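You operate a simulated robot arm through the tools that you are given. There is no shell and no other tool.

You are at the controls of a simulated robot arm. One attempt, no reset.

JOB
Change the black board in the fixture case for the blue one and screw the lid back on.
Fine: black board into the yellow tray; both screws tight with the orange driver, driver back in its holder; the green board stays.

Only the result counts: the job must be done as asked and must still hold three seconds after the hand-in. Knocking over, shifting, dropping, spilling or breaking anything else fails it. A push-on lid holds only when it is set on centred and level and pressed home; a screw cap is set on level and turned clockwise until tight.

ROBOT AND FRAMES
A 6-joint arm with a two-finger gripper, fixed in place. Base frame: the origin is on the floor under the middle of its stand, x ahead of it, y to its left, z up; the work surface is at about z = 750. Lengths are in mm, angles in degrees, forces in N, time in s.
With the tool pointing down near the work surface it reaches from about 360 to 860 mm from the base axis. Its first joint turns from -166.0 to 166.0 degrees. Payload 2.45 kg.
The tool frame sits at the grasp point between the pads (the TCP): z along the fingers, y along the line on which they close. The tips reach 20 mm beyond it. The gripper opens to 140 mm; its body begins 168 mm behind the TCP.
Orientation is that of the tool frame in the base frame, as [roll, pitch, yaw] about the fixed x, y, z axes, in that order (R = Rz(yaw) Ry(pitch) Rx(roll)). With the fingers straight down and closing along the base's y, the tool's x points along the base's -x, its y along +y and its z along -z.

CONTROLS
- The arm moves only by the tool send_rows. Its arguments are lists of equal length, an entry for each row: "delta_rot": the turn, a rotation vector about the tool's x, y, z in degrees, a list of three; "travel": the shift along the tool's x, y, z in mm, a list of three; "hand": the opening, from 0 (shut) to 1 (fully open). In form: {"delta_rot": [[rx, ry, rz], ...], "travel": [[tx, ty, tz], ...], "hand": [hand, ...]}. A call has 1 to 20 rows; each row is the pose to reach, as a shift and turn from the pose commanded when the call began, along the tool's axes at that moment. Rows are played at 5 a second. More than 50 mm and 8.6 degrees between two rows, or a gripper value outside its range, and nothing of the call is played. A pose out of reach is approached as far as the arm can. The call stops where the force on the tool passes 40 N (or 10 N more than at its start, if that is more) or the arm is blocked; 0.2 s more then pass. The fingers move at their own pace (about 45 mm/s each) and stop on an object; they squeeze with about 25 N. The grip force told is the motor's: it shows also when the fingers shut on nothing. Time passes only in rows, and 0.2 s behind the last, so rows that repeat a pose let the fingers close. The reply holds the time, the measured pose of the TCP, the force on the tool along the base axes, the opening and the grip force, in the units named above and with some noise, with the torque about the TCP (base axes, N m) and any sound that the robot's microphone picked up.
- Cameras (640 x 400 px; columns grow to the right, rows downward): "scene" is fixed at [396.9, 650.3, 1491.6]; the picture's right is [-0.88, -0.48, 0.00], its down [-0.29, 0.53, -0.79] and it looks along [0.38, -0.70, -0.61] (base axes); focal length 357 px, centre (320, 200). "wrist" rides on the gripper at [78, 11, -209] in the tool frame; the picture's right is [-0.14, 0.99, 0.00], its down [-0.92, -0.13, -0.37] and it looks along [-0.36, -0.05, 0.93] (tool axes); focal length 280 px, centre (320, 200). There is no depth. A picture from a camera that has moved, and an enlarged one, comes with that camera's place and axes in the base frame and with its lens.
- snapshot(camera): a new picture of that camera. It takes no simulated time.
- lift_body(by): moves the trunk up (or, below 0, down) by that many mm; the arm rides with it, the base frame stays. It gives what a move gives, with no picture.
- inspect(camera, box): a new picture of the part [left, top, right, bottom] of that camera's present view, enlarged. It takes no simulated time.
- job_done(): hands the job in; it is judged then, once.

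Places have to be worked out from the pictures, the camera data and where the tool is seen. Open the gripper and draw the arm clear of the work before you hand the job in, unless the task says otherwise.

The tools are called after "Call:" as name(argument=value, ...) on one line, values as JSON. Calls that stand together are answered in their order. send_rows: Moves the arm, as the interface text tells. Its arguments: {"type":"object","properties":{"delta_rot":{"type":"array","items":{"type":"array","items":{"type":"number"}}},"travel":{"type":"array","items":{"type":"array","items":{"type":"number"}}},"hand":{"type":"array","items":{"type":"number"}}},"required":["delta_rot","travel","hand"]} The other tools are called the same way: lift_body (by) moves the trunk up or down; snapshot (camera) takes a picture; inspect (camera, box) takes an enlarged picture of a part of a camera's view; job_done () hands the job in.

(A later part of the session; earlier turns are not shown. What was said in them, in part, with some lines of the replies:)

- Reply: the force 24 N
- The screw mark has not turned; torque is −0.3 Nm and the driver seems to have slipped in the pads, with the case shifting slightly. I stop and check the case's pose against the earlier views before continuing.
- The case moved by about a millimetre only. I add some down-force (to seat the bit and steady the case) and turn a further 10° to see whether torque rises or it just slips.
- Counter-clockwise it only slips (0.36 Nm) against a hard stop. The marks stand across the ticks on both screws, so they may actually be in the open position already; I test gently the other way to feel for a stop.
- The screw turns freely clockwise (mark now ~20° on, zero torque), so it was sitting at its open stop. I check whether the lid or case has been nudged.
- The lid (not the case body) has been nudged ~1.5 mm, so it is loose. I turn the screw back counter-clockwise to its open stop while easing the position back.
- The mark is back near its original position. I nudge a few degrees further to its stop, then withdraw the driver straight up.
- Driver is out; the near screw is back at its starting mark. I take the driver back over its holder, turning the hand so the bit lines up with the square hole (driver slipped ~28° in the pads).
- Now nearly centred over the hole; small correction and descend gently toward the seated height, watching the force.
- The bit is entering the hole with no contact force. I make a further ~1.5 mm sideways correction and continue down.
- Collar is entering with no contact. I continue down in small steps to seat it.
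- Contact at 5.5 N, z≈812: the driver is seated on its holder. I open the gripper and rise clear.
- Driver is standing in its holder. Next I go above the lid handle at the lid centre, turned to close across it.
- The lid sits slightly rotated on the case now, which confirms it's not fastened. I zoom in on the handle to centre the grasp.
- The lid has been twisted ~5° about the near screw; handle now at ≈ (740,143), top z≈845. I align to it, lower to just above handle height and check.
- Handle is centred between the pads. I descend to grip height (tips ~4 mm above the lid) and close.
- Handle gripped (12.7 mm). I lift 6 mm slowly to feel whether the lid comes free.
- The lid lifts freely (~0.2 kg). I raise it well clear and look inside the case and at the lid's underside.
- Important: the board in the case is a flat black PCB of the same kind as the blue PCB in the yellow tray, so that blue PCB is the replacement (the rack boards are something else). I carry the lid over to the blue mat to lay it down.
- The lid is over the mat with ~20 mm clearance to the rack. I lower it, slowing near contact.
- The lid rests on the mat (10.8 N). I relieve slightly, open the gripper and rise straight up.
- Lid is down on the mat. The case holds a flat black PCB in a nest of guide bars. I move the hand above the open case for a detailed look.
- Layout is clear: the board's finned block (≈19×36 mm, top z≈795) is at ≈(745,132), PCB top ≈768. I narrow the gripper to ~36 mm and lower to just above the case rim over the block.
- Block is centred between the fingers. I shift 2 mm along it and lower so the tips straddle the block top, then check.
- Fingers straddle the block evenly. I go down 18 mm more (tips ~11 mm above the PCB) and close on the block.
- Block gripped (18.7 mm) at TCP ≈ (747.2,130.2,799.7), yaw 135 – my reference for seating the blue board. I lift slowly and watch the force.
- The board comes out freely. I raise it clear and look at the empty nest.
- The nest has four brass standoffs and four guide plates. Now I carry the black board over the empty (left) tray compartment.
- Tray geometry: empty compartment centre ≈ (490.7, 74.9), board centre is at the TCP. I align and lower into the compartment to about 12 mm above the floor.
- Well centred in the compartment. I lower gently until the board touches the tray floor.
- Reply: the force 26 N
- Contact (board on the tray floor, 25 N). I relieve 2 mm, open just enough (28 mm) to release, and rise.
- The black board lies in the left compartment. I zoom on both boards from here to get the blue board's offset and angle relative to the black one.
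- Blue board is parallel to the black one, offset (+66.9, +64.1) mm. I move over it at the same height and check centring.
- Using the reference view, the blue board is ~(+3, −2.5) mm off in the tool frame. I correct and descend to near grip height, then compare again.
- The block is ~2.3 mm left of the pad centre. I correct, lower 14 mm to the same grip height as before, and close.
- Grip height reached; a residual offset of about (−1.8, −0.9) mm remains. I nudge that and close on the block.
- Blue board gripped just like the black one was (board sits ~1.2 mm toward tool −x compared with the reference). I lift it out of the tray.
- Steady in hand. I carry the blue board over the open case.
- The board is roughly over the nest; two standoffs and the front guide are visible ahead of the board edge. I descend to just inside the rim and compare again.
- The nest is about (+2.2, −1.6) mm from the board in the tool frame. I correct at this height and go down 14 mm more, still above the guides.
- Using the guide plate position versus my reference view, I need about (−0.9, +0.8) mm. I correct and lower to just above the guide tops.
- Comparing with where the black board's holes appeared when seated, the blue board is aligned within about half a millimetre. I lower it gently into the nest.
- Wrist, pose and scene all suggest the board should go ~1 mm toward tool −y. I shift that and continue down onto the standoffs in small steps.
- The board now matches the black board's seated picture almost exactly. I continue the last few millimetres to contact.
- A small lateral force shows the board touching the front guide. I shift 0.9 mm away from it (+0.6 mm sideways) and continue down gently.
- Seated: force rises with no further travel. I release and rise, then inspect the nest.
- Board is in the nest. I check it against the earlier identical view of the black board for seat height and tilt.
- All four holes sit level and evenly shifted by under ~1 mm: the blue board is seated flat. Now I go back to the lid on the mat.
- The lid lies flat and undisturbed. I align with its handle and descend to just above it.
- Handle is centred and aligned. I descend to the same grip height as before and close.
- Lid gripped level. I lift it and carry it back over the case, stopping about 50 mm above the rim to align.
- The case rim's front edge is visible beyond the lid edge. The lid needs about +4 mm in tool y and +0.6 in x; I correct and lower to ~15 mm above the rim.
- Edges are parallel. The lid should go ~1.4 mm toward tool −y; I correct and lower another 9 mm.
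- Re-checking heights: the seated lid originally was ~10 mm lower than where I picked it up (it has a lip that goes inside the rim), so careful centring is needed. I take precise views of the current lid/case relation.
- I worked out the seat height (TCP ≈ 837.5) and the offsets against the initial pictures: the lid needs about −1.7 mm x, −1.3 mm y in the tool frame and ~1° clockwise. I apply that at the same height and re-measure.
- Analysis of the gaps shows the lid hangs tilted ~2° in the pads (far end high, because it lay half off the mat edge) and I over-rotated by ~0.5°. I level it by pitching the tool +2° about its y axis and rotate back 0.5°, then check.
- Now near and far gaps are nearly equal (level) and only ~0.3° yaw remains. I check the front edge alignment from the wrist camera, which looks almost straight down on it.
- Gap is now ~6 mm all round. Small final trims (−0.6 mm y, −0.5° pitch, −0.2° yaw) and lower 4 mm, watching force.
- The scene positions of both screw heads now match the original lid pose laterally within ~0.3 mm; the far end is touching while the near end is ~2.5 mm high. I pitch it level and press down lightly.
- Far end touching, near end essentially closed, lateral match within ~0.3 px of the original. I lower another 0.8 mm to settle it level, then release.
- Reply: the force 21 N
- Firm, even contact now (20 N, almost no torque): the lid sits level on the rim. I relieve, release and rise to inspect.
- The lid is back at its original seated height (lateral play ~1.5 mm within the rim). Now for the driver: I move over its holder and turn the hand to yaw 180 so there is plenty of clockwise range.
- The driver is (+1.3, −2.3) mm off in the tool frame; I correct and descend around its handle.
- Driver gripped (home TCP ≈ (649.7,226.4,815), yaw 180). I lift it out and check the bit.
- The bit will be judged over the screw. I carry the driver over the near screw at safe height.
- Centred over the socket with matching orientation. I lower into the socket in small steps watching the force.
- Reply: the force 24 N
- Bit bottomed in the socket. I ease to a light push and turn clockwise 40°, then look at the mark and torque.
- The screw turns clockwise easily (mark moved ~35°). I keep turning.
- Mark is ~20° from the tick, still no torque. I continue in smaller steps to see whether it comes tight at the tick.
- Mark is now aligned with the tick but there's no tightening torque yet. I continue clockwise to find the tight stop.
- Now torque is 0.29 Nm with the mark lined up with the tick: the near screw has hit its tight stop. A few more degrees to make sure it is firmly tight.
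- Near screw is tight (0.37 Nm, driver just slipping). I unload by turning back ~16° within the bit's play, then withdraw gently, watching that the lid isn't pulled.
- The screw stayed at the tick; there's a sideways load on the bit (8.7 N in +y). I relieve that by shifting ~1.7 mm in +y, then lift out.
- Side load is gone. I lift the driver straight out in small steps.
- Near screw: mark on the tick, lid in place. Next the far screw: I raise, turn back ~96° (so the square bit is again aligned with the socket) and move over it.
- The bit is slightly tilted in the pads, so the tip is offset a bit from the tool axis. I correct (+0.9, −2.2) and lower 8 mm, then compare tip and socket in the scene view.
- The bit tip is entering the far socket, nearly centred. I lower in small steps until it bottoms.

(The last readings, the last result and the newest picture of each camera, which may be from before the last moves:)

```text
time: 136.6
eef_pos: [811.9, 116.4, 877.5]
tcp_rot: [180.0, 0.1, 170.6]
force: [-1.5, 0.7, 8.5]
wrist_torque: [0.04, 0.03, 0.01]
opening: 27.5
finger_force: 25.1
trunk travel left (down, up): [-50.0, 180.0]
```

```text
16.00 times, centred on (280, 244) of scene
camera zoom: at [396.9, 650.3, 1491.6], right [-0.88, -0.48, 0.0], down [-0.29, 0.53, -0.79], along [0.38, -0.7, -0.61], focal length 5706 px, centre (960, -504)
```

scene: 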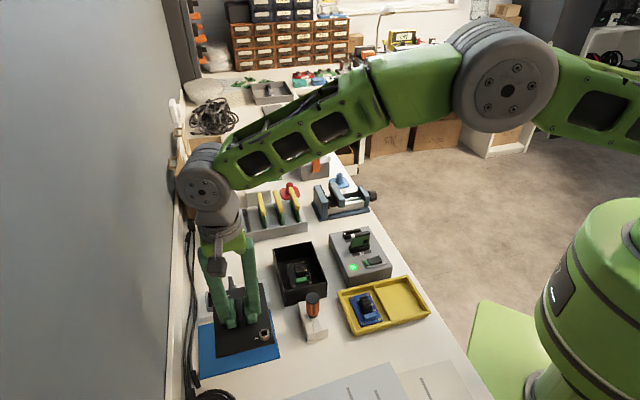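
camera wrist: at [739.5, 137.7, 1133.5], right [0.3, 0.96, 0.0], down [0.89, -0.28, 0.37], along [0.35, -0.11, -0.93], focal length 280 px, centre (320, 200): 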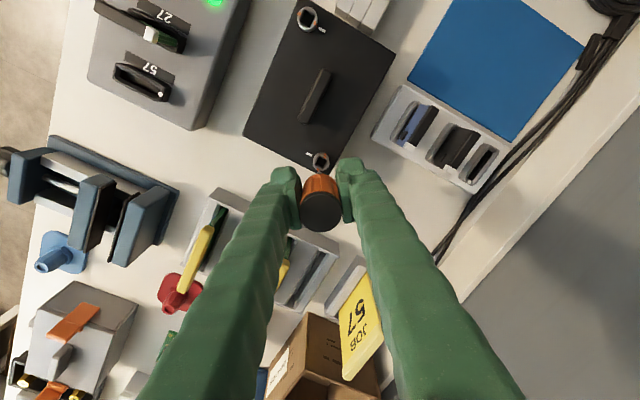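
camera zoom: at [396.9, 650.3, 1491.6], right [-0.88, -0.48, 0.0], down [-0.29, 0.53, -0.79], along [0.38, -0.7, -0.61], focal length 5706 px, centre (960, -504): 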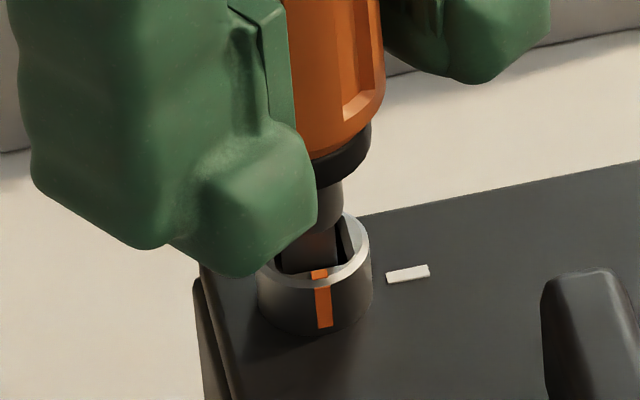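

Bit seated (8.5 N). I turn clockwise 45° and check torque and mark.

Call:
send_rows(delta_rot=[[0, 0, 6], [0, 0, 12], [0, 0, 18], [0, 0, 24], [0, 0, 30], [0, 0, 36], [0, 0, 42], [0, 0, 45], [0, 0, 45]], travel=[[0, 0, 0], [0, 0, 0], [0, 0, 0], [0, 0, 0], [0, 0, 0], [0, 0, 0], [0, 0, 0], [0, 0, 0], [0, 0, 0]], hand=[0, 0, 0, 0, 0, 0, 0, 0, 0])

Call:
inspect(camera="scene", box=[268, 232, 292, 256])

Call:
inspect(camera="wrist", box=[290, 140, 350, 190])

```text
time: 138.6
eef_pos: [811.7, 115.2, 877.1]
tcp_rot: [-180.0, 0.0, 125.5]
force: [1.6, 4.3, 10.4]
wrist_torque: [0.28, -0.12, 0.0]
opening: 27.8
finger_force: 25.4
trunk travel left (down, up): [-50.0, 180.0]
```

```text
16.00 times, centred on (280, 244) of scene
camera zoom: at [396.9, 650.3, 1491.6], right [-0.88, -0.48, 0.0], down [-0.29, 0.53, -0.79], along [0.38, -0.7, -0.61], focal length 5706 px, centre (960, -504)
```

zoom: 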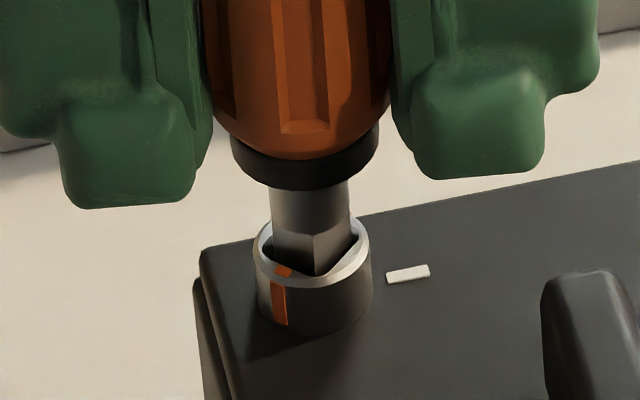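

```text
8.00 times, centred on (320, 165) of wrist
camera zoom: at [775.5, 185.9, 1085.9], right [0.89, 0.46, 0.0], down [0.43, -0.82, 0.37], along [0.17, -0.33, -0.93], focal length 2243 px, centre (320, 480)
```

zoom: 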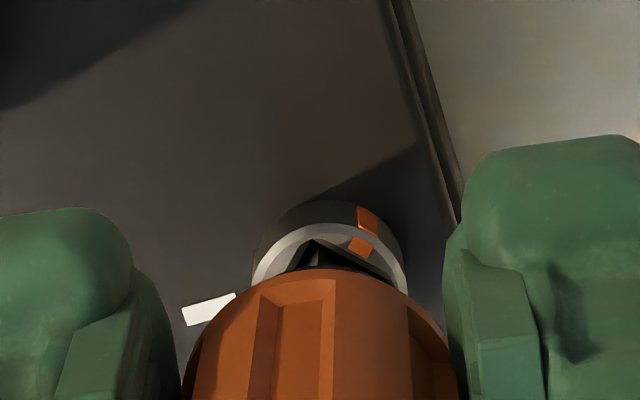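

Screw turning freely (~40° so far). I continue clockwise, trimming the small sideways load.

Call:
send_rows(delta_rot=[[0, 0, 6], [0, 0, 12], [0, 0, 18], [0, 0, 24], [0, 0, 30], [0, 0, 36], [0, 0, 42], [0, 0, 46], [0, 0, 46]], travel=[[0.4, 0.6, 0], [0.4, 0.6, 0], [0.4, 0.6, 0], [0.4, 0.6, 0], [0.4, 0.6, 0], [0.4, 0.6, 0], [0.4, 0.6, 0], [0.4, 0.6, 0], [0.4, 0.6, 0]], hand=[0, 0, 0, 0, 0, 0, 0, 0, 0])

Call:
inspect(camera="scene", box=[268, 232, 292, 256])

Call:
inspect(camera="wrist", box=[290, 140, 350, 190])

```text
time: 140.6
eef_pos: [812.2, 117.1, 877.4]
tcp_rot: [-180.0, -0.1, 79.5]
force: [0.3, 4.8, 6.1]
wrist_torque: [0.3, 0.01, 0.03]
opening: 27.9
finger_force: 24.9
trunk travel left (down, up): [-50.0, 180.0]
```

```text
16.00 times, centred on (280, 244) of scene
camera zoom: at [396.9, 650.3, 1491.6], right [-0.88, -0.48, 0.0], down [-0.29, 0.53, -0.79], along [0.38, -0.7, -0.61], focal length 5706 px, centre (960, -504)
```

zoom: 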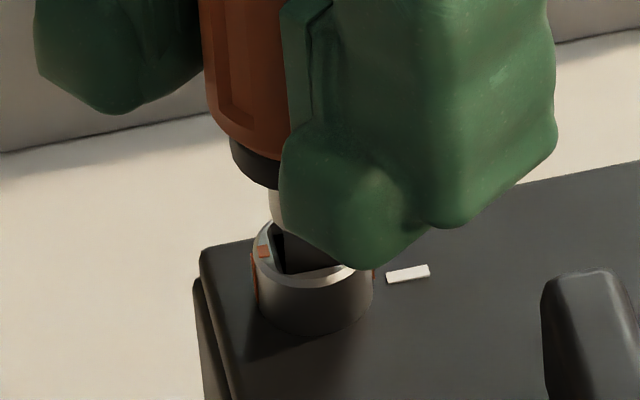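

```text
8.00 times, centred on (320, 165) of wrist
camera zoom: at [837.7, 191.5, 1085.9], right [0.95, -0.31, 0.0], down [-0.29, -0.88, 0.37], along [-0.12, -0.35, -0.93], focal length 2243 px, centre (320, 480)
```

zoom: 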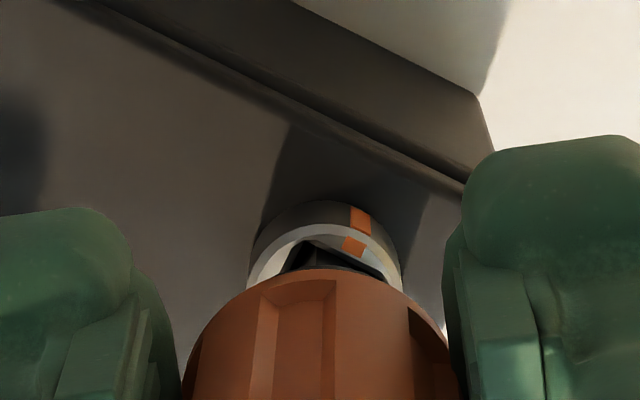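

Mark is at the tick; now the last bit to tight.

Call:
send_rows(delta_rot=[[0, 0, 5], [0, 0, 10], [0, 0, 15], [0, 0, 15]], travel=[[0.7, -0.1, 0], [0.7, -0.1, 0], [0.7, -0.1, 0], [0.7, -0.1, 0]], hand=[0, 0, 0, 0])

Call:
inspect(camera="wrist", box=[290, 140, 350, 190])

Call:
inspect(camera="scene", box=[260, 220, 360, 308])

```text
time: 141.6
eef_pos: [811.9, 117.2, 876.6]
tcp_rot: [180.0, 0.1, 64.5]
force: [1.1, 0.2, 7.2]
wrist_torque: [0.04, 0.05, 0.33]
opening: 28.0
finger_force: 25.0
trunk travel left (down, up): [-50.0, 180.0]
```

```text
8.00 times, centred on (320, 165) of wrist
camera zoom: at [856.5, 182.9, 1085.7], right [0.84, -0.55, 0.0], down [-0.51, -0.78, 0.37], along [-0.2, -0.31, -0.93], focal length 2243 px, centre (320, 480)
```

zoom: 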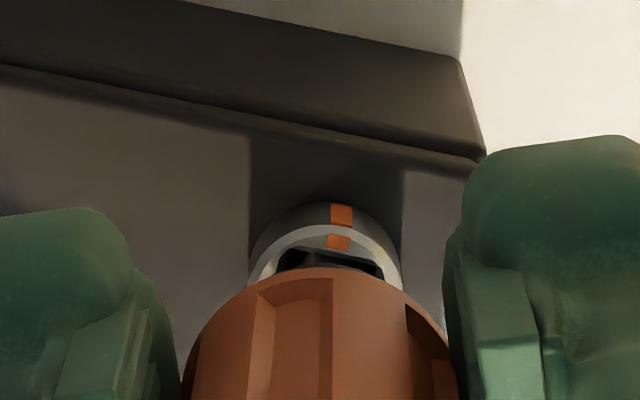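

```text
4.55 times, centred on (310, 264) of scene
camera zoom: at [396.9, 650.3, 1491.6], right [-0.88, -0.48, 0.0], down [-0.29, 0.53, -0.79], along [0.38, -0.7, -0.61], focal length 1621 px, centre (366, -91)
```

zoom: 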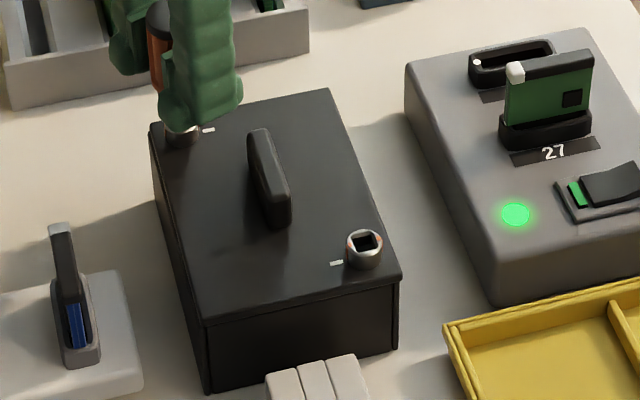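

Torque 0.33 Nm at the tick: far screw tight. A little more to be firm, then unload and withdraw.

Call:
send_rows(delta_rot=[[0, 0, 4], [0, 0, 7], [0, 0, 7]], travel=[[0, 0, 0.2], [0, 0, 0.2], [0, 0, 0.2]], hand=[0, 0, 0])

Call:
send_rows(delta_rot=[[0, 0, -6], [0, 0, -12], [0, 0, -17], [0, 0, -17]], travel=[[0, 0, -0.5], [0, 0, -0.8], [0, 0, -0.8], [0, 0, -0.8]], hand=[0, 0, 0, 0])

```text
time: 142.4
eef_pos: [812.8, 117.2, 875.8]
tcp_rot: [180.0, 0.0, 57.6]
force: [3.2, -0.5, 9.7]
wrist_torque: [-0.1, -0.07, 0.38]
opening: 27.9
finger_force: 25.1
trunk travel left (down, up): [-50.0, 180.0]
```

```text
time: 143.4
eef_pos: [811.7, 116.8, 877.3]
tcp_rot: [-180.0, 0.2, 74.7]
force: [2.1, -1.1, 5.0]
wrist_torque: [-0.07, -0.1, 0.01]
opening: 28.1
finger_force: 25.2
trunk travel left (down, up): [-50.0, 180.0]
```

Peaked at 0.38 Nm and unloaded. I lift the driver straight out in small steps.

Call:
send_rows(delta_rot=[[0, 0, 0], [0, 0, 0], [0, 0, 0], [0, 0, 0], [0, 0, 0], [0, 0, 0], [0, 0, 0], [0, 0, 0]], travel=[[0, 0.3, -1], [0, 0.3, -2.5], [0, 0.3, -4.5], [0, 0.3, -7], [0, 0.3, -12], [0, 0.3, -25], [0, 0.3, -45], [0, 0.3, -45]], hand=[0, 0, 0, 0, 0, 0, 0, 0])

Call:
inspect(camera="scene", box=[260, 220, 360, 308])

Call:
inspect(camera="scene", box=[268, 232, 292, 256])

Call:
inspect(camera="scene", box=[308, 250, 332, 282])

```text
time: 145.2
eef_pos: [811.3, 114.6, 922.4]
tcp_rot: [179.9, 0.1, 74.6]
force: [-0.2, 0.2, -1.4]
wrist_torque: [-0.02, 0.02, -0.02]
opening: 28.1
finger_force: 24.6
trunk travel left (down, up): [-50.0, 180.0]
```

```text
4.55 times, centred on (310, 264) of scene
camera zoom: at [396.9, 650.3, 1491.6], right [-0.88, -0.48, 0.0], down [-0.29, 0.53, -0.79], along [0.38, -0.7, -0.61], focal length 1621 px, centre (366, -91)
```

zoom: 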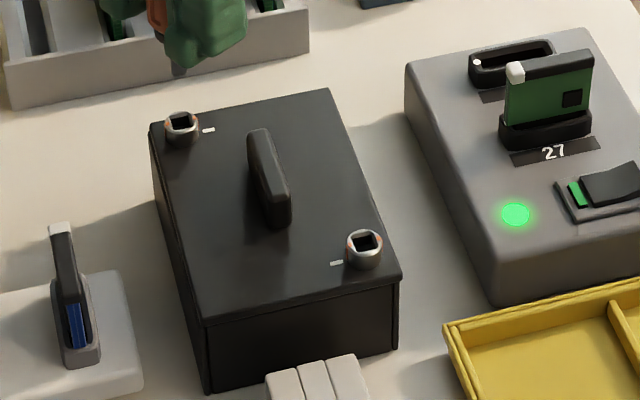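

```text
16.00 times, centred on (280, 244) of scene
camera zoom: at [396.9, 650.3, 1491.6], right [-0.88, -0.48, 0.0], down [-0.29, 0.53, -0.79], along [0.38, -0.7, -0.61], focal length 5706 px, centre (960, -504)
```

zoom: 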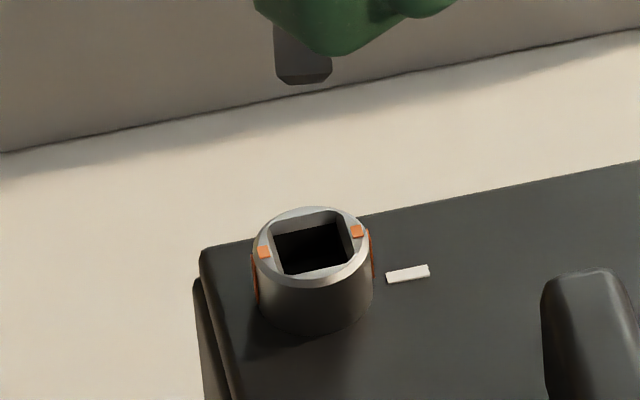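

```text
12.50 times, centred on (320, 266) of scene
camera zoom: at [396.9, 650.3, 1491.6], right [-0.88, -0.48, 0.0], down [-0.29, 0.53, -0.79], along [0.38, -0.7, -0.61], focal length 4458 px, centre (320, -625)
```

zoom: 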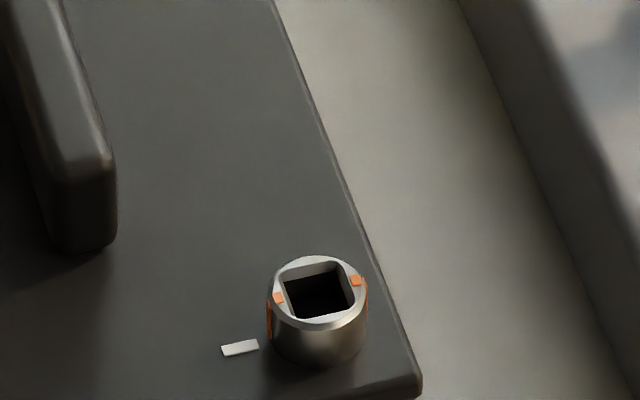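

Both screws show their marks on the ticks and the lid is firm. Now I take the driver back to its holder (turning to yaw 87 where the bit lines up with the square hole).

Call:
send_rows(delta_rot=[[0, 0, 0], [0, 0, -2], [0, 0, -4], [0, 0, -6], [0, 0, -8], [0, 0, -10], [0, 0, -12.4], [0, 0, -12.4], [0, 0, -12.4]], travel=[[0, 0, -13], [10, -30, -13], [21, -60, -13], [32, -90, -13], [43, -122, -13], [54, -154, -13], [64.8, -185.5, -13], [64.8, -185.5, 10], [64.8, -185.5, 10]], hand=[0, 0, 0, 0, 0, 0, 0, 0, 0])

Call:
snapshot(camera="wrist")

Call:
inspect(camera="wrist", box=[285, 120, 355, 175])

Call:
inspect(camera="scene", box=[290, 250, 340, 330])

```text
time: 147.2
eef_pos: [652.2, 230.1, 910.2]
tcp_rot: [180.0, 0.0, 87.1]
force: [-1.1, -0.2, -0.3]
wrist_torque: [0.02, 0.05, -0.02]
opening: 28.1
finger_force: 24.5
trunk travel left (down, up): [-50.0, 180.0]
```

```text
taken
camera wrist: at [667.6, 307.7, 1119.5], right [0.98, -0.19, 0.0], down [-0.18, -0.91, 0.37], along [-0.07, -0.36, -0.93], focal length 280 px, centre (320, 200)
```

wrist: 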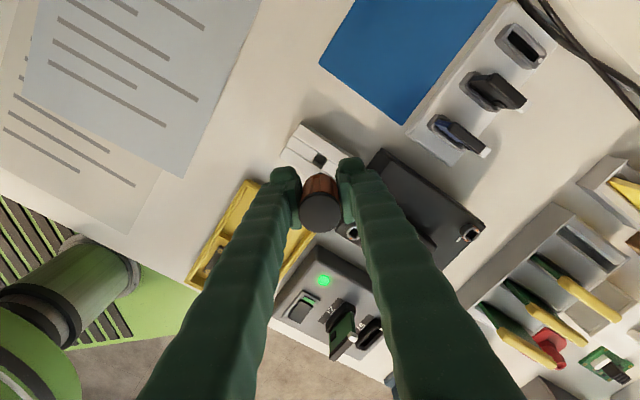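

```text
7.27 times, centred on (320, 148) of wrist
camera zoom: at [667.6, 307.7, 1119.5], right [0.98, -0.19, 0.0], down [-0.18, -0.91, 0.37], along [-0.07, -0.36, -0.93], focal length 2039 px, centre (320, 582)
```

zoom: 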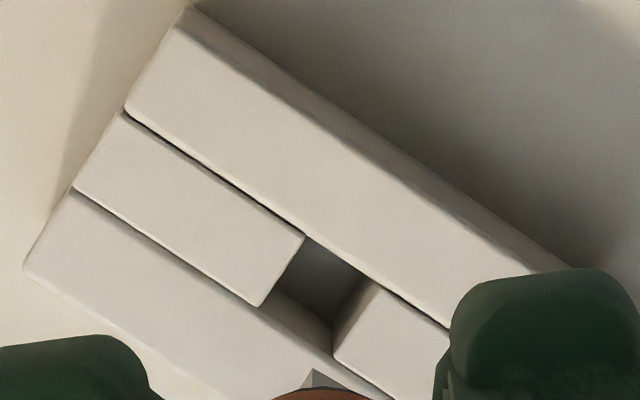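

```text
5.00 times, centred on (315, 290) of scene
camera zoom: at [396.9, 650.3, 1491.6], right [-0.88, -0.48, 0.0], down [-0.29, 0.53, -0.79], along [0.38, -0.7, -0.61], focal length 1783 px, centre (345, -250)
```

zoom: 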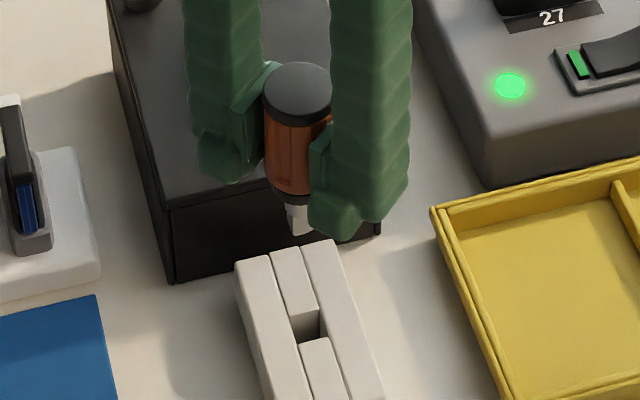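

Call:
send_rows(delta_rot=[[0, 0, 0], [0, 0, 0], [0, 0, 0], [0, 0, 0], [0, 0, 0]], travel=[[-4.1, -2.6, 0], [-4.1, -2.6, 15], [-4.1, -2.6, 32], [-4.1, -2.6, 50], [-4.1, -2.6, 50]], hand=[0, 0, 0, 0, 0])

Call:
inspect(camera="scene", box=[300, 280, 330, 325])

Call:
inspect(camera="wrist", box=[285, 135, 355, 190])

```text
time: 148.4
eef_pos: [649.4, 226.6, 860.9]
tcp_rot: [-180.0, 0.1, 86.9]
force: [0.0, -0.9, -0.8]
wrist_torque: [0.0, -0.04, -0.03]
opening: 27.7
finger_force: 25.0
trunk travel left (down, up): [-50.0, 180.0]
```

```text
8.89 times, centred on (315, 302) of scene
camera zoom: at [396.9, 650.3, 1491.6], right [-0.88, -0.48, 0.0], down [-0.29, 0.53, -0.79], along [0.38, -0.7, -0.61], focal length 3170 px, centre (364, -711)
```

zoom: 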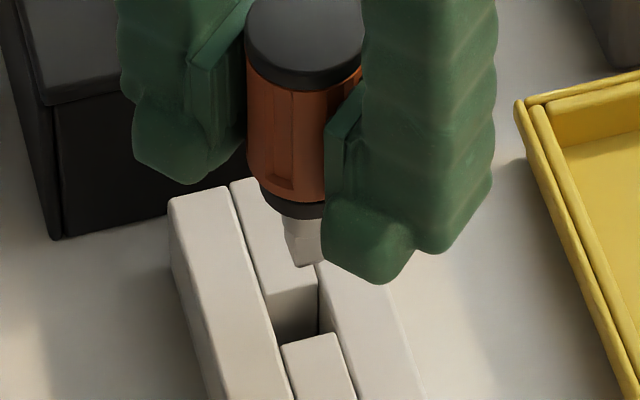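

```text
7.27 times, centred on (320, 162) of wrist
camera zoom: at [664.5, 303.1, 1069.5], right [0.98, -0.19, 0.0], down [-0.18, -0.91, 0.37], along [-0.07, -0.36, -0.93], focal length 2039 px, centre (320, 473)
```

zoom: 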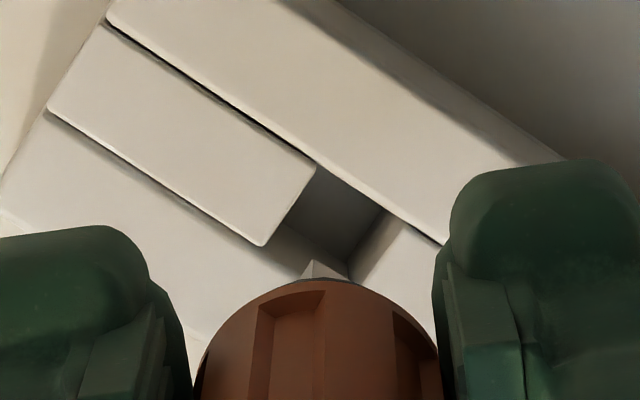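

Bit yaw is close enough (its diagonal fits the square hole). I lower to just above the holder and check the tip against the hole.

Call:
send_rows(delta_rot=[[0, 0, 2], [0, 0, 4], [0, 0, 4], [0, 0, 4], [0, 0, 4]], travel=[[0, 0, 5], [0, 0, 10], [0, 0, 15], [0, 0, 20], [0, 0, 20]], hand=[0, 0, 0, 0, 0])

Call:
inspect(camera="scene", box=[300, 290, 330, 330])

Call:
inspect(camera="wrist", box=[285, 135, 355, 190])

```text
time: 149.6
eef_pos: [647.9, 226.5, 841.8]
tcp_rot: [179.9, -0.1, 83.0]
force: [0.0, 0.2, -1.2]
wrist_torque: [-0.06, 0.02, -0.01]
opening: 28.0
finger_force: 24.5
trunk travel left (down, up): [-50.0, 180.0]
```

```text
10.00 times, centred on (315, 310) of scene
camera zoom: at [396.9, 650.3, 1491.6], right [-0.88, -0.48, 0.0], down [-0.29, 0.53, -0.79], along [0.38, -0.7, -0.61], focal length 3566 px, centre (370, -900)
```

zoom: 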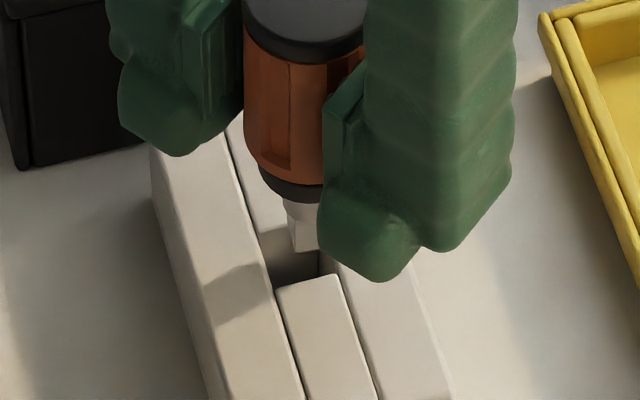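

```text
7.27 times, centred on (320, 162) of wrist
camera zoom: at [668.5, 302.3, 1050.6], right [0.97, -0.26, 0.0], down [-0.24, -0.9, 0.37], along [-0.1, -0.36, -0.93], focal length 2039 px, centre (320, 473)
```

zoom: 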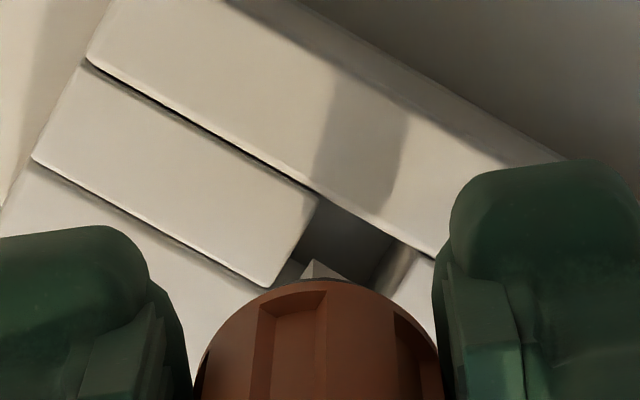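

Call:
send_rows(delta_rot=[[0, 0, 0], [0, 0, 0], [0, 0, 0], [0, 0, 0]], travel=[[1.1, 0.9, 0], [1.1, 0.9, 4], [1.1, 0.9, 8], [1.1, 0.9, 8]], hand=[0, 0, 0, 0])

Call:
inspect(camera="scene", box=[300, 290, 330, 330])

Call:
inspect(camera="wrist", box=[285, 135, 355, 190])

```text
time: 150.6
eef_pos: [647.8, 226.2, 833.7]
tcp_rot: [180.0, 0.1, 83.0]
force: [-0.2, -0.3, -0.8]
wrist_torque: [0.02, 0.02, 0.0]
opening: 27.9
finger_force: 25.1
trunk travel left (down, up): [-50.0, 180.0]
```

```text
10.00 times, centred on (315, 310) of scene
camera zoom: at [396.9, 650.3, 1491.6], right [-0.88, -0.48, 0.0], down [-0.29, 0.53, -0.79], along [0.38, -0.7, -0.61], focal length 3566 px, centre (370, -900)
```

zoom: 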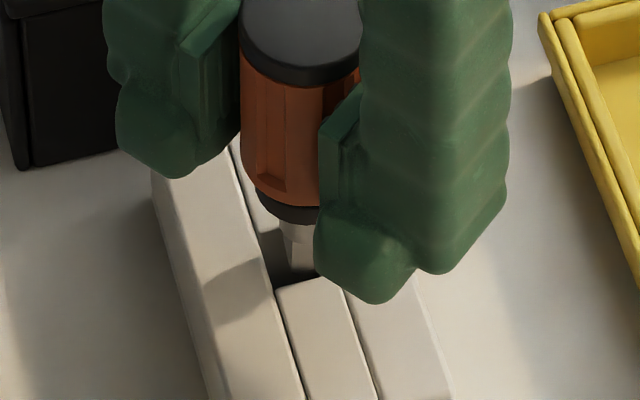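

```text
7.27 times, centred on (320, 162) of wrist
camera zoom: at [669.3, 302.9, 1042.8], right [0.97, -0.26, 0.0], down [-0.24, -0.9, 0.37], along [-0.1, -0.36, -0.93], focal length 2039 px, centre (320, 473)
```

zoom: 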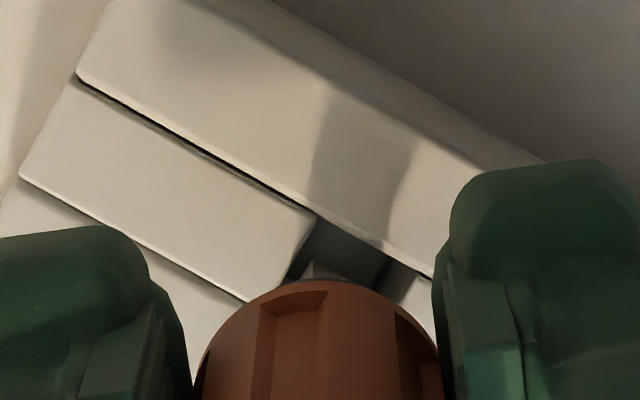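

Call:
inspect(camera="scene", box=[306, 304, 322, 322])

```text
16.00 times, centred on (314, 313) of scene
camera zoom: at [396.9, 650.3, 1491.6], right [-0.88, -0.48, 0.0], down [-0.29, 0.53, -0.79], along [0.38, -0.7, -0.61], focal length 5706 px, centre (416, -1608)
```

zoom: 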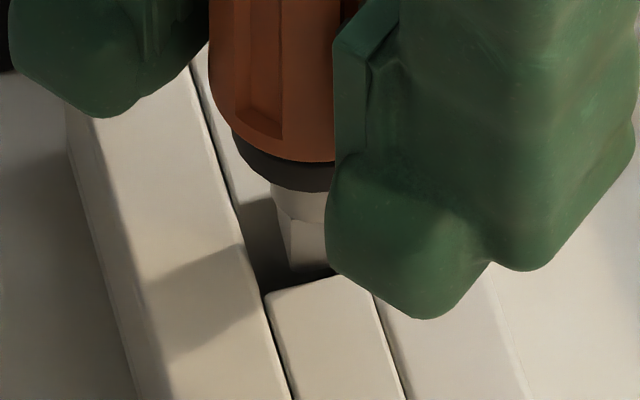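

The collar looks ~2.3 mm off toward the right rail. I raise 3 mm, shift +2.3 mm (toward +x+y), and look again.

Call:
send_rows(delta_rot=[[0, 0, 0], [0, 0, 0], [0, 0, 0]], travel=[[0, 0, -3], [1.8, 1.4, -3], [1.8, 1.4, -3]], hand=[0, 0, 0])

Call:
inspect(camera="scene", box=[306, 302, 322, 320])

Call:
inspect(camera="wrist", box=[285, 135, 355, 190])

```text
time: 151.4
eef_pos: [650.2, 228.5, 836.1]
tcp_rot: [-180.0, 0.2, 83.0]
force: [0.6, 0.1, -0.4]
wrist_torque: [-0.02, 0.03, -0.02]
opening: 27.9
finger_force: 24.9
trunk travel left (down, up): [-50.0, 180.0]
```

```text
16.00 times, centred on (314, 311) of scene
camera zoom: at [396.9, 650.3, 1491.6], right [-0.88, -0.48, 0.0], down [-0.29, 0.53, -0.79], along [0.38, -0.7, -0.61], focal length 5706 px, centre (416, -1576)
```

zoom: 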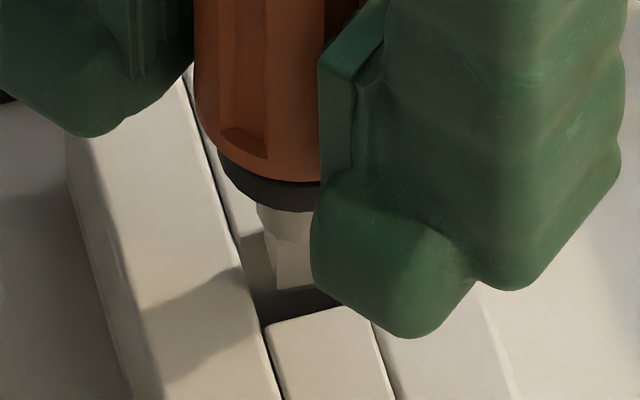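

```text
7.27 times, centred on (320, 162) of wrist
camera zoom: at [671.2, 303.5, 1045.2], right [0.97, -0.26, 0.0], down [-0.24, -0.9, 0.37], along [-0.1, -0.36, -0.93], focal length 2039 px, centre (320, 473)
```

zoom: 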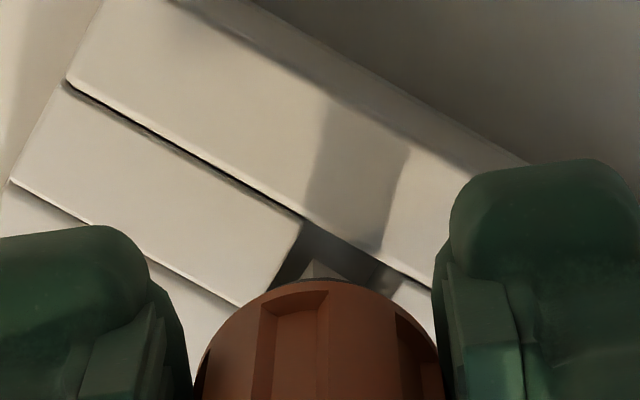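

Now centred on the hole. I lower gently in small steps.

Call:
send_rows(delta_rot=[[0, 0, 0], [0, 0, 0], [0, 0, 0], [0, 0, 0], [0, 0, 0]], travel=[[0, 0, 3], [0, 0, 6], [0, 0, 9], [0, 0, 12], [0, 0, 12]], hand=[0, 0, 0, 0, 0])

Call:
inspect(camera="scene", box=[304, 300, 324, 324])

Call:
inspect(camera="wrist", box=[285, 135, 355, 190])

```text
time: 152.6
eef_pos: [649.9, 227.0, 825.9]
tcp_rot: [180.0, 0.1, 83.0]
force: [-1.0, 0.4, -0.6]
wrist_torque: [0.02, 0.05, 0.0]
opening: 27.6
finger_force: 25.1
trunk travel left (down, up): [-50.0, 180.0]
```

```text
16.00 times, centred on (314, 312) of scene
camera zoom: at [396.9, 650.3, 1491.6], right [-0.88, -0.48, 0.0], down [-0.29, 0.53, -0.79], along [0.38, -0.7, -0.61], focal length 5706 px, centre (416, -1592)
```

zoom: 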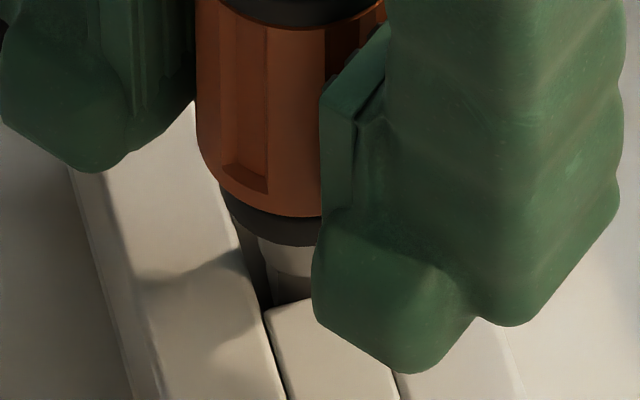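

```text
7.27 times, centred on (320, 162) of wrist
camera zoom: at [670.9, 303.8, 1034.1], right [0.97, -0.26, 0.0], down [-0.24, -0.9, 0.37], along [-0.1, -0.36, -0.93], focal length 2039 px, centre (320, 473)
```

zoom: 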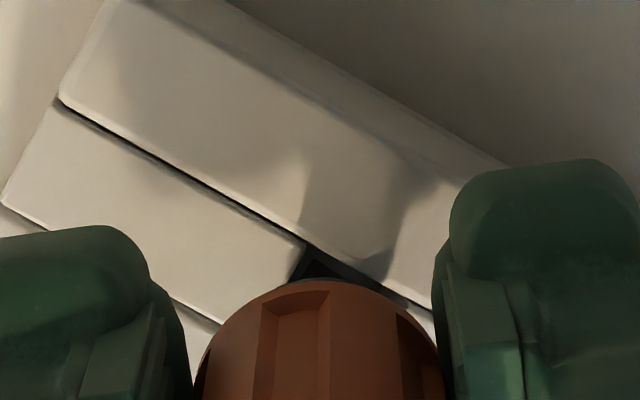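

Call:
send_rows(delta_rot=[[0, 0, 0], [0, 0, 0], [0, 0, 0], [0, 0, 0], [0, 0, 0]], travel=[[0, 0, 1.5], [0, 0, 3], [0, 0, 4.5], [0, 0, 6], [0, 0, 6]], hand=[0, 0, 0, 0, 0])

Call:
inspect(camera="scene", box=[304, 300, 324, 324])

```text
time: 153.8
eef_pos: [649.0, 227.9, 818.6]
tcp_rot: [180.0, 0.1, 83.1]
force: [0.5, -0.3, -0.3]
wrist_torque: [-0.03, 0.0, 0.01]
opening: 27.6
finger_force: 25.0
trunk travel left (down, up): [-50.0, 180.0]
```

```text
16.00 times, centred on (314, 312) of scene
camera zoom: at [396.9, 650.3, 1491.6], right [-0.88, -0.48, 0.0], down [-0.29, 0.53, -0.79], along [0.38, -0.7, -0.61], focal length 5706 px, centre (416, -1592)
```

zoom: 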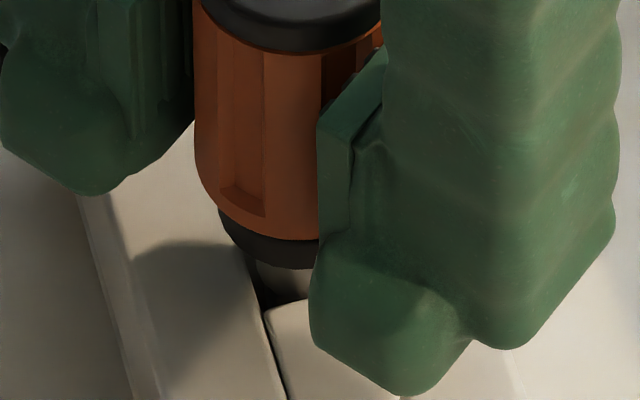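

Call:
send_rows(delta_rot=[[0, 0, 0], [0, 0, 0], [0, 0, 0], [0, 0, 0], [0, 0, 0]], travel=[[0, 0, 1], [0, 0, 2], [0, 0, 3], [0, 0, 4], [0, 0, 4]], hand=[0, 0, 0, 0, 0])

Call:
inspect(camera="scene", box=[304, 300, 324, 324])

```text
time: 155.0
eef_pos: [650.6, 228.9, 814.6]
tcp_rot: [180.0, 0.1, 83.1]
force: [1.1, -0.4, -1.6]
wrist_torque: [-0.02, -0.05, 0.02]
opening: 28.0
finger_force: 25.0
trunk travel left (down, up): [-50.0, 180.0]
```

```text
16.00 times, centred on (314, 312) of scene
camera zoom: at [396.9, 650.3, 1491.6], right [-0.88, -0.48, 0.0], down [-0.29, 0.53, -0.79], along [0.38, -0.7, -0.61], focal length 5706 px, centre (416, -1592)
```

zoom: 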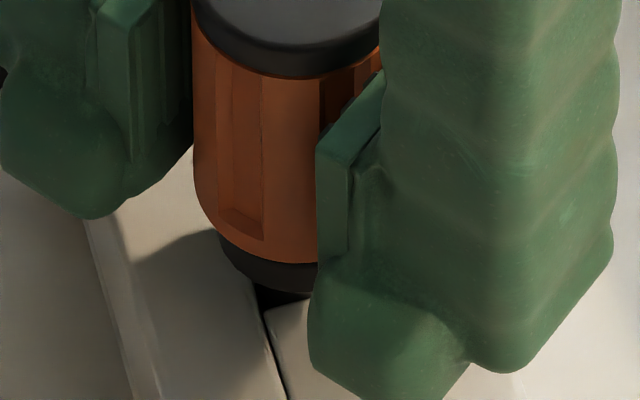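

Call:
send_rows(delta_rot=[[0, 0, 0], [0, 0, 0], [0, 0, 0], [0, 0, 0], [0, 0, 0]], travel=[[0, 0, 1], [0, 0, 2], [0, 0, 3], [0, 0, 3.6], [0, 0, 3.6]], hand=[0, 0, 0, 0, 0])

Call:
inspect(camera="scene", box=[304, 300, 324, 324])

```text
time: 156.2
eef_pos: [649.8, 227.9, 812.2]
tcp_rot: [179.9, 0.0, 83.1]
force: [-2.4, 1.6, 15.7]
wrist_torque: [0.08, 0.12, -0.01]
opening: 27.8
finger_force: 24.9
trunk travel left (down, up): [-50.0, 180.0]
```

```text
16.00 times, centred on (314, 312) of scene
camera zoom: at [396.9, 650.3, 1491.6], right [-0.88, -0.48, 0.0], down [-0.29, 0.53, -0.79], along [0.38, -0.7, -0.61], focal length 5706 px, centre (416, -1592)
```

zoom: 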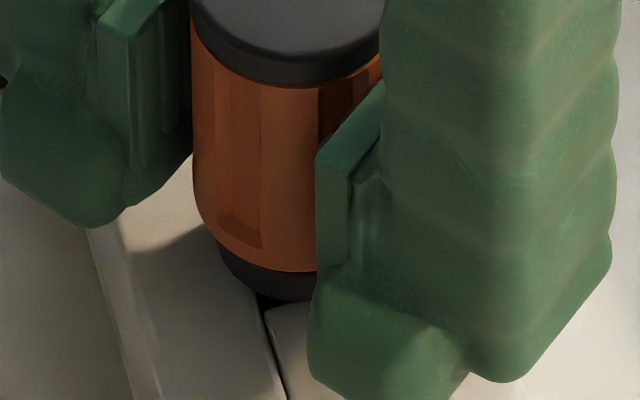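

Seated (15.7 N contact). I relieve, open the fingers and rise straight up.

Call:
send_rows(delta_rot=[[0, 0, 0], [0, 0, 0], [0, 0, 0], [0, 0, 0], [0, 0, 0], [0, 0, 0], [0, 0, 0], [0, 0, 0], [0, 0, 0], [0, 0, 0]], travel=[[0, 0, -1.2], [0, 0, -1.2], [0, 0, -1.2], [0, 0, -1.2], [0, 0, -1.2], [0, 0, -12], [0, 0, -35], [0, 0, -70], [0, 0, -110], [0, 0, -110]], hand=[0, 0.25, 0.4, 0.45, 0.45, 0.45, 0.45, 0.45, 0.45, 0.45])

Call:
inspect(camera="scene", box=[250, 220, 450, 350])

Call:
inspect(camera="scene", box=[290, 270, 340, 340])

Call:
snapshot(camera="wrist")

```text
time: 158.4
eef_pos: [647.2, 225.6, 921.8]
tcp_rot: [-180.0, 0.1, 83.0]
force: [-0.6, -0.9, 0.5]
wrist_torque: [0.01, 0.01, -0.02]
opening: 63.2
finger_force: 0.0
trunk travel left (down, up): [-50.0, 180.0]
```

```text
3.08 times, centred on (350, 285) of scene
camera zoom: at [396.9, 650.3, 1491.6], right [-0.88, -0.48, 0.0], down [-0.29, 0.53, -0.79], along [0.38, -0.7, -0.61], focal length 1097 px, centre (228, -62)
```

zoom: 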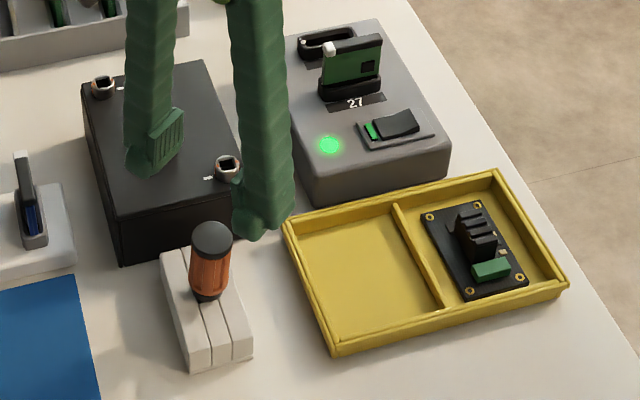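

```text
5.71 times, centred on (315, 305) of scene
camera zoom: at [396.9, 650.3, 1491.6], right [-0.88, -0.48, 0.0], down [-0.29, 0.53, -0.79], along [0.38, -0.7, -0.61], focal length 2038 px, centre (349, -400)
```

zoom: 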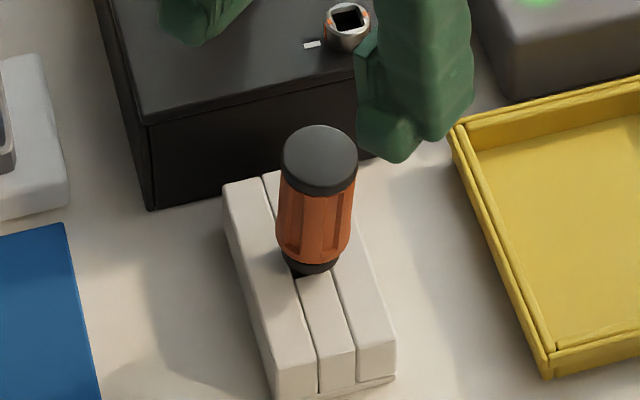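

```text
taken
camera wrist: at [668.7, 302.4, 1129.5], right [0.97, -0.26, 0.0], down [-0.24, -0.9, 0.37], along [-0.1, -0.36, -0.93], focal length 280 px, centre (320, 200)
```

wrist: 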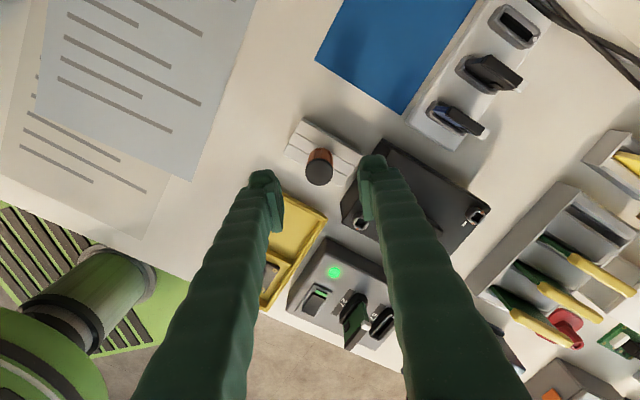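

The driver is in its holder but leaning a few degrees. I look closer to judge whether it needs reseating.

Call:
inspect(camera="scene", box=[298, 284, 332, 330])

Call:
inspect(camera="wrist", box=[280, 110, 370, 190])

```text
8.70 times, centred on (315, 307) of scene
camera zoom: at [396.9, 650.3, 1491.6], right [-0.88, -0.48, 0.0], down [-0.29, 0.53, -0.79], along [0.38, -0.7, -0.61], focal length 3101 px, centre (364, -730)
```

zoom: 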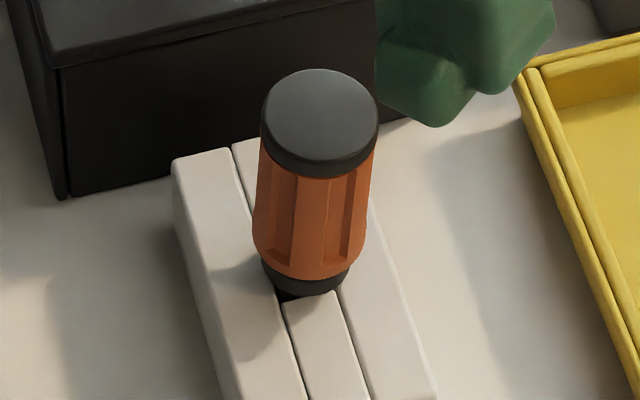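

```text
5.00 times, centred on (325, 150) of wrist
camera zoom: at [668.7, 302.4, 1129.5], right [0.97, -0.26, 0.0], down [-0.24, -0.9, 0.37], along [-0.1, -0.36, -0.93], focal length 1402 px, centre (295, 450)
```

zoom: 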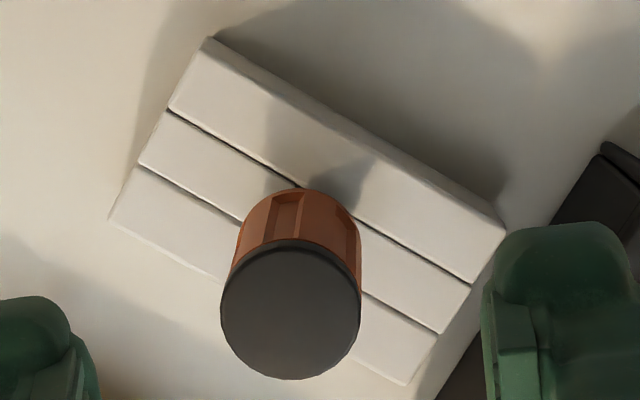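

The driver rests in its hole with only a slight (~3.5°) lean. I move up and over the case to verify the lid and screws from above.

Call:
send_rows(delta_rot=[[0, 0, 0], [0, 0, 0], [0, 0, -8], [0, 0, -16], [0, 0, -24], [0, 0, -32], [0, 0, -40], [0, 0, -48], [0, 0, -52], [0, 0, -52]], travel=[[0, 0, -40], [0, 0, -80], [-10, 10, -120], [-25, 25, -150], [-40, 40, -170], [-55, 55, -170], [-65, 68, -170], [-75, 80, -170], [-82, 85, -170], [-82, 85, -170]], hand=[0.8, 0.8, 1, 1, 1, 1, 1, 1, 1, 1])

Call:
snapshot(camera="wrist")

Call:
snapshot(camera="scene")

```text
time: 160.6
eef_pos: [723.9, 135.6, 1090.3]
tcp_rot: [180.0, 0.1, 135.0]
force: [0.4, 0.2, -0.5]
wrist_torque: [0.02, -0.02, 0.01]
opening: 140.0
finger_force: 0.0
trunk travel left (down, up): [-50.0, 180.0]
```

```text
taken
camera wrist: at [677.7, 198.8, 1299.1], right [0.8, 0.6, 0.0], down [0.56, -0.74, 0.37], along [0.22, -0.29, -0.93], focal length 280 px, centre (320, 200)
```

wrist: 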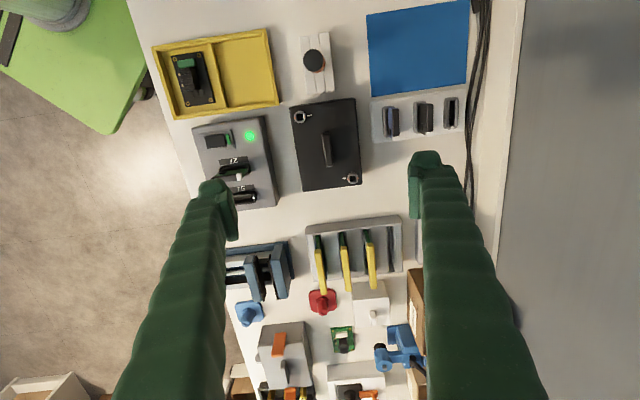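

```text
taken
```

scene: 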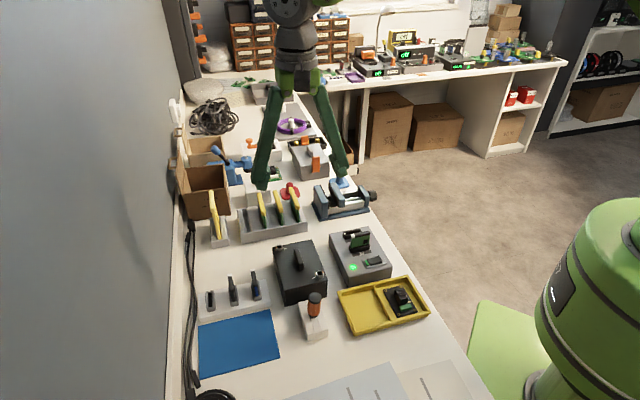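

Call:
inspect(camera="wrist", box=[280, 85, 376, 195])

Call:
inspect(camera="scene", box=[260, 220, 400, 308])

Call:
inspect(camera="wrist", box=[150, 20, 350, 120])

Call:
inspect(camera="scene", box=[290, 280, 430, 350])

```text
3.64 times, centred on (328, 140) of wrist
camera zoom: at [677.7, 198.8, 1299.1], right [0.8, 0.6, 0.0], down [0.56, -0.74, 0.37], along [0.22, -0.29, -0.93], focal length 1020 px, centre (291, 418)
```

zoom: 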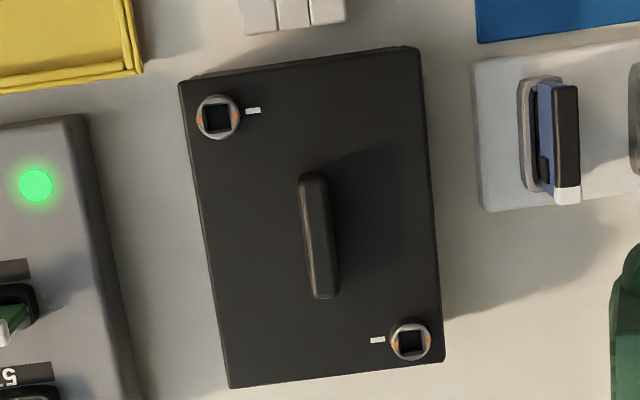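

```text
4.55 times, centred on (330, 264) of scene
camera zoom: at [396.9, 650.3, 1491.6], right [-0.88, -0.48, 0.0], down [-0.29, 0.53, -0.79], along [0.38, -0.7, -0.61], focal length 1621 px, centre (274, -91)
```

zoom: 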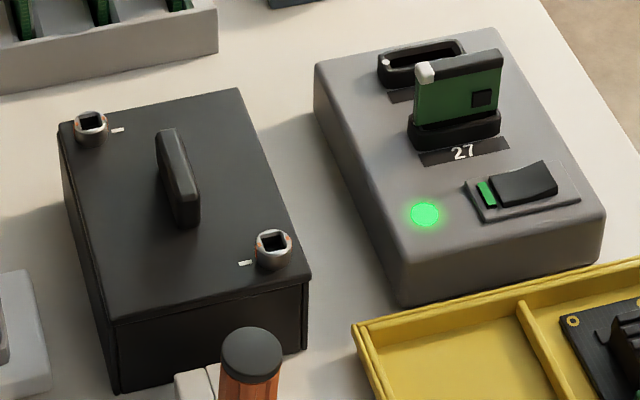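

```text
3.20 times, centred on (250, 70) of wrist
camera zoom: at [677.7, 198.8, 1299.1], right [0.8, 0.6, 0.0], down [0.56, -0.74, 0.37], along [0.22, -0.29, -0.93], focal length 897 px, centre (544, 616)
```

zoom: 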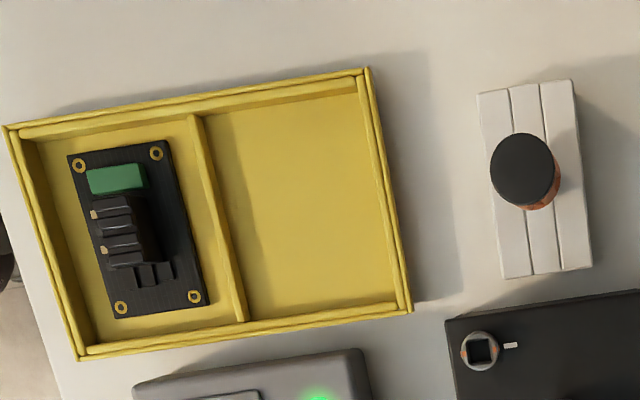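

```text
4.57 times, centred on (360, 315) of scene
camera zoom: at [396.9, 650.3, 1491.6], right [-0.88, -0.48, 0.0], down [-0.29, 0.53, -0.79], along [0.38, -0.7, -0.61], focal length 1630 px, centre (137, -326)
```

zoom: 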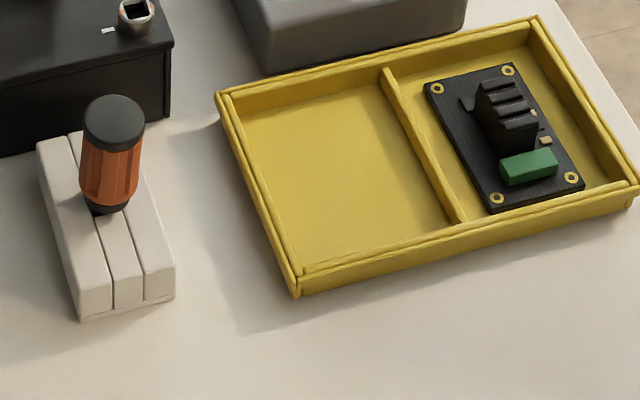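

Everything checks out: lid flush, both marks on their ticks, black board in the tray, green board untouched, driver in its holder, tray and holder unmoved. I draw the arm further up and back before handing in.

Call:
send_rows(delta_rot=[[0, 0, 0], [0, 0, 0], [0, 0, 0], [0, 0, 0], [0, 0, 0]], travel=[[5, -15, -20], [10, -35, -40], [12, -55, -60], [14, -70, -70], [14, -70, -70]], hand=[1, 1, 1, 1, 1])

Call:
inspect(camera="scene", box=[190, 215, 440, 375])

```text
time: 161.8
eef_pos: [665.6, 96.2, 1161.2]
tcp_rot: [-179.9, 0.0, 135.1]
force: [0.2, -0.2, -0.2]
wrist_torque: [0.02, -0.01, -0.01]
opening: 139.8
finger_force: 0.0
trunk travel left (down, up): [-50.0, 180.0]
```

```text
2.50 times, centred on (315, 295) of scene
camera zoom: at [396.9, 650.3, 1491.6], right [-0.88, -0.48, 0.0], down [-0.29, 0.53, -0.79], along [0.38, -0.7, -0.61], focal length 892 px, centre (332, -38)
```

zoom: 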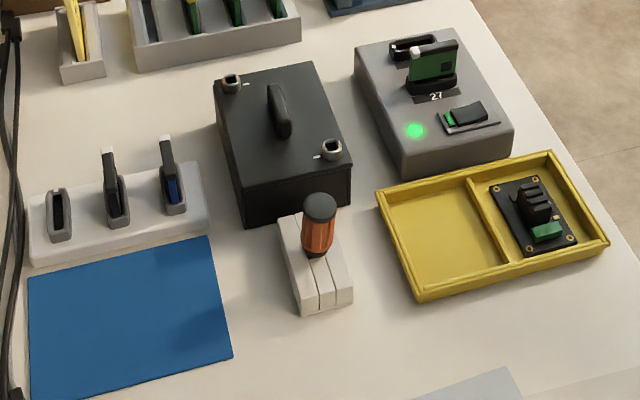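

The final view shows the closed, screwed case, the black board in the yellow tray, the driver standing in its holder and the arm clear. I hand the job in.

Call:
job_done()

```text
The job is handed in.
```

The board swap is done and the job is handed in; I don't have the verdict.

- **Boards:** The blue board from the yellow tray now sits on the four standoffs in the fixture case, in the same orientation the black one had. It lies level, within about 1 mm of where the black one sat. The black board is in the tray's left compartment.
- **Lid and screws:** The lid is back on level. I turned both screws clockwise with the orange driver until they stopped, at about 0.37 Nm, with their orange marks on the white ticks. Both screws turned freely clockwise when I first tried them, so I think they started in the open position.
- **Driver:** It is back in its holder, but leans about 3°.
- **Green board:** I did not touch it.

**Lid mishap:** Early on I turned a screw the wrong way and the lid was knocked out of its seat. After I set it back it sits about 1.5 mm to one side of its original position, at its original height. In the last pictures the tray and the driver's holder are where they started, and I saw no sign that the case itself had moved.
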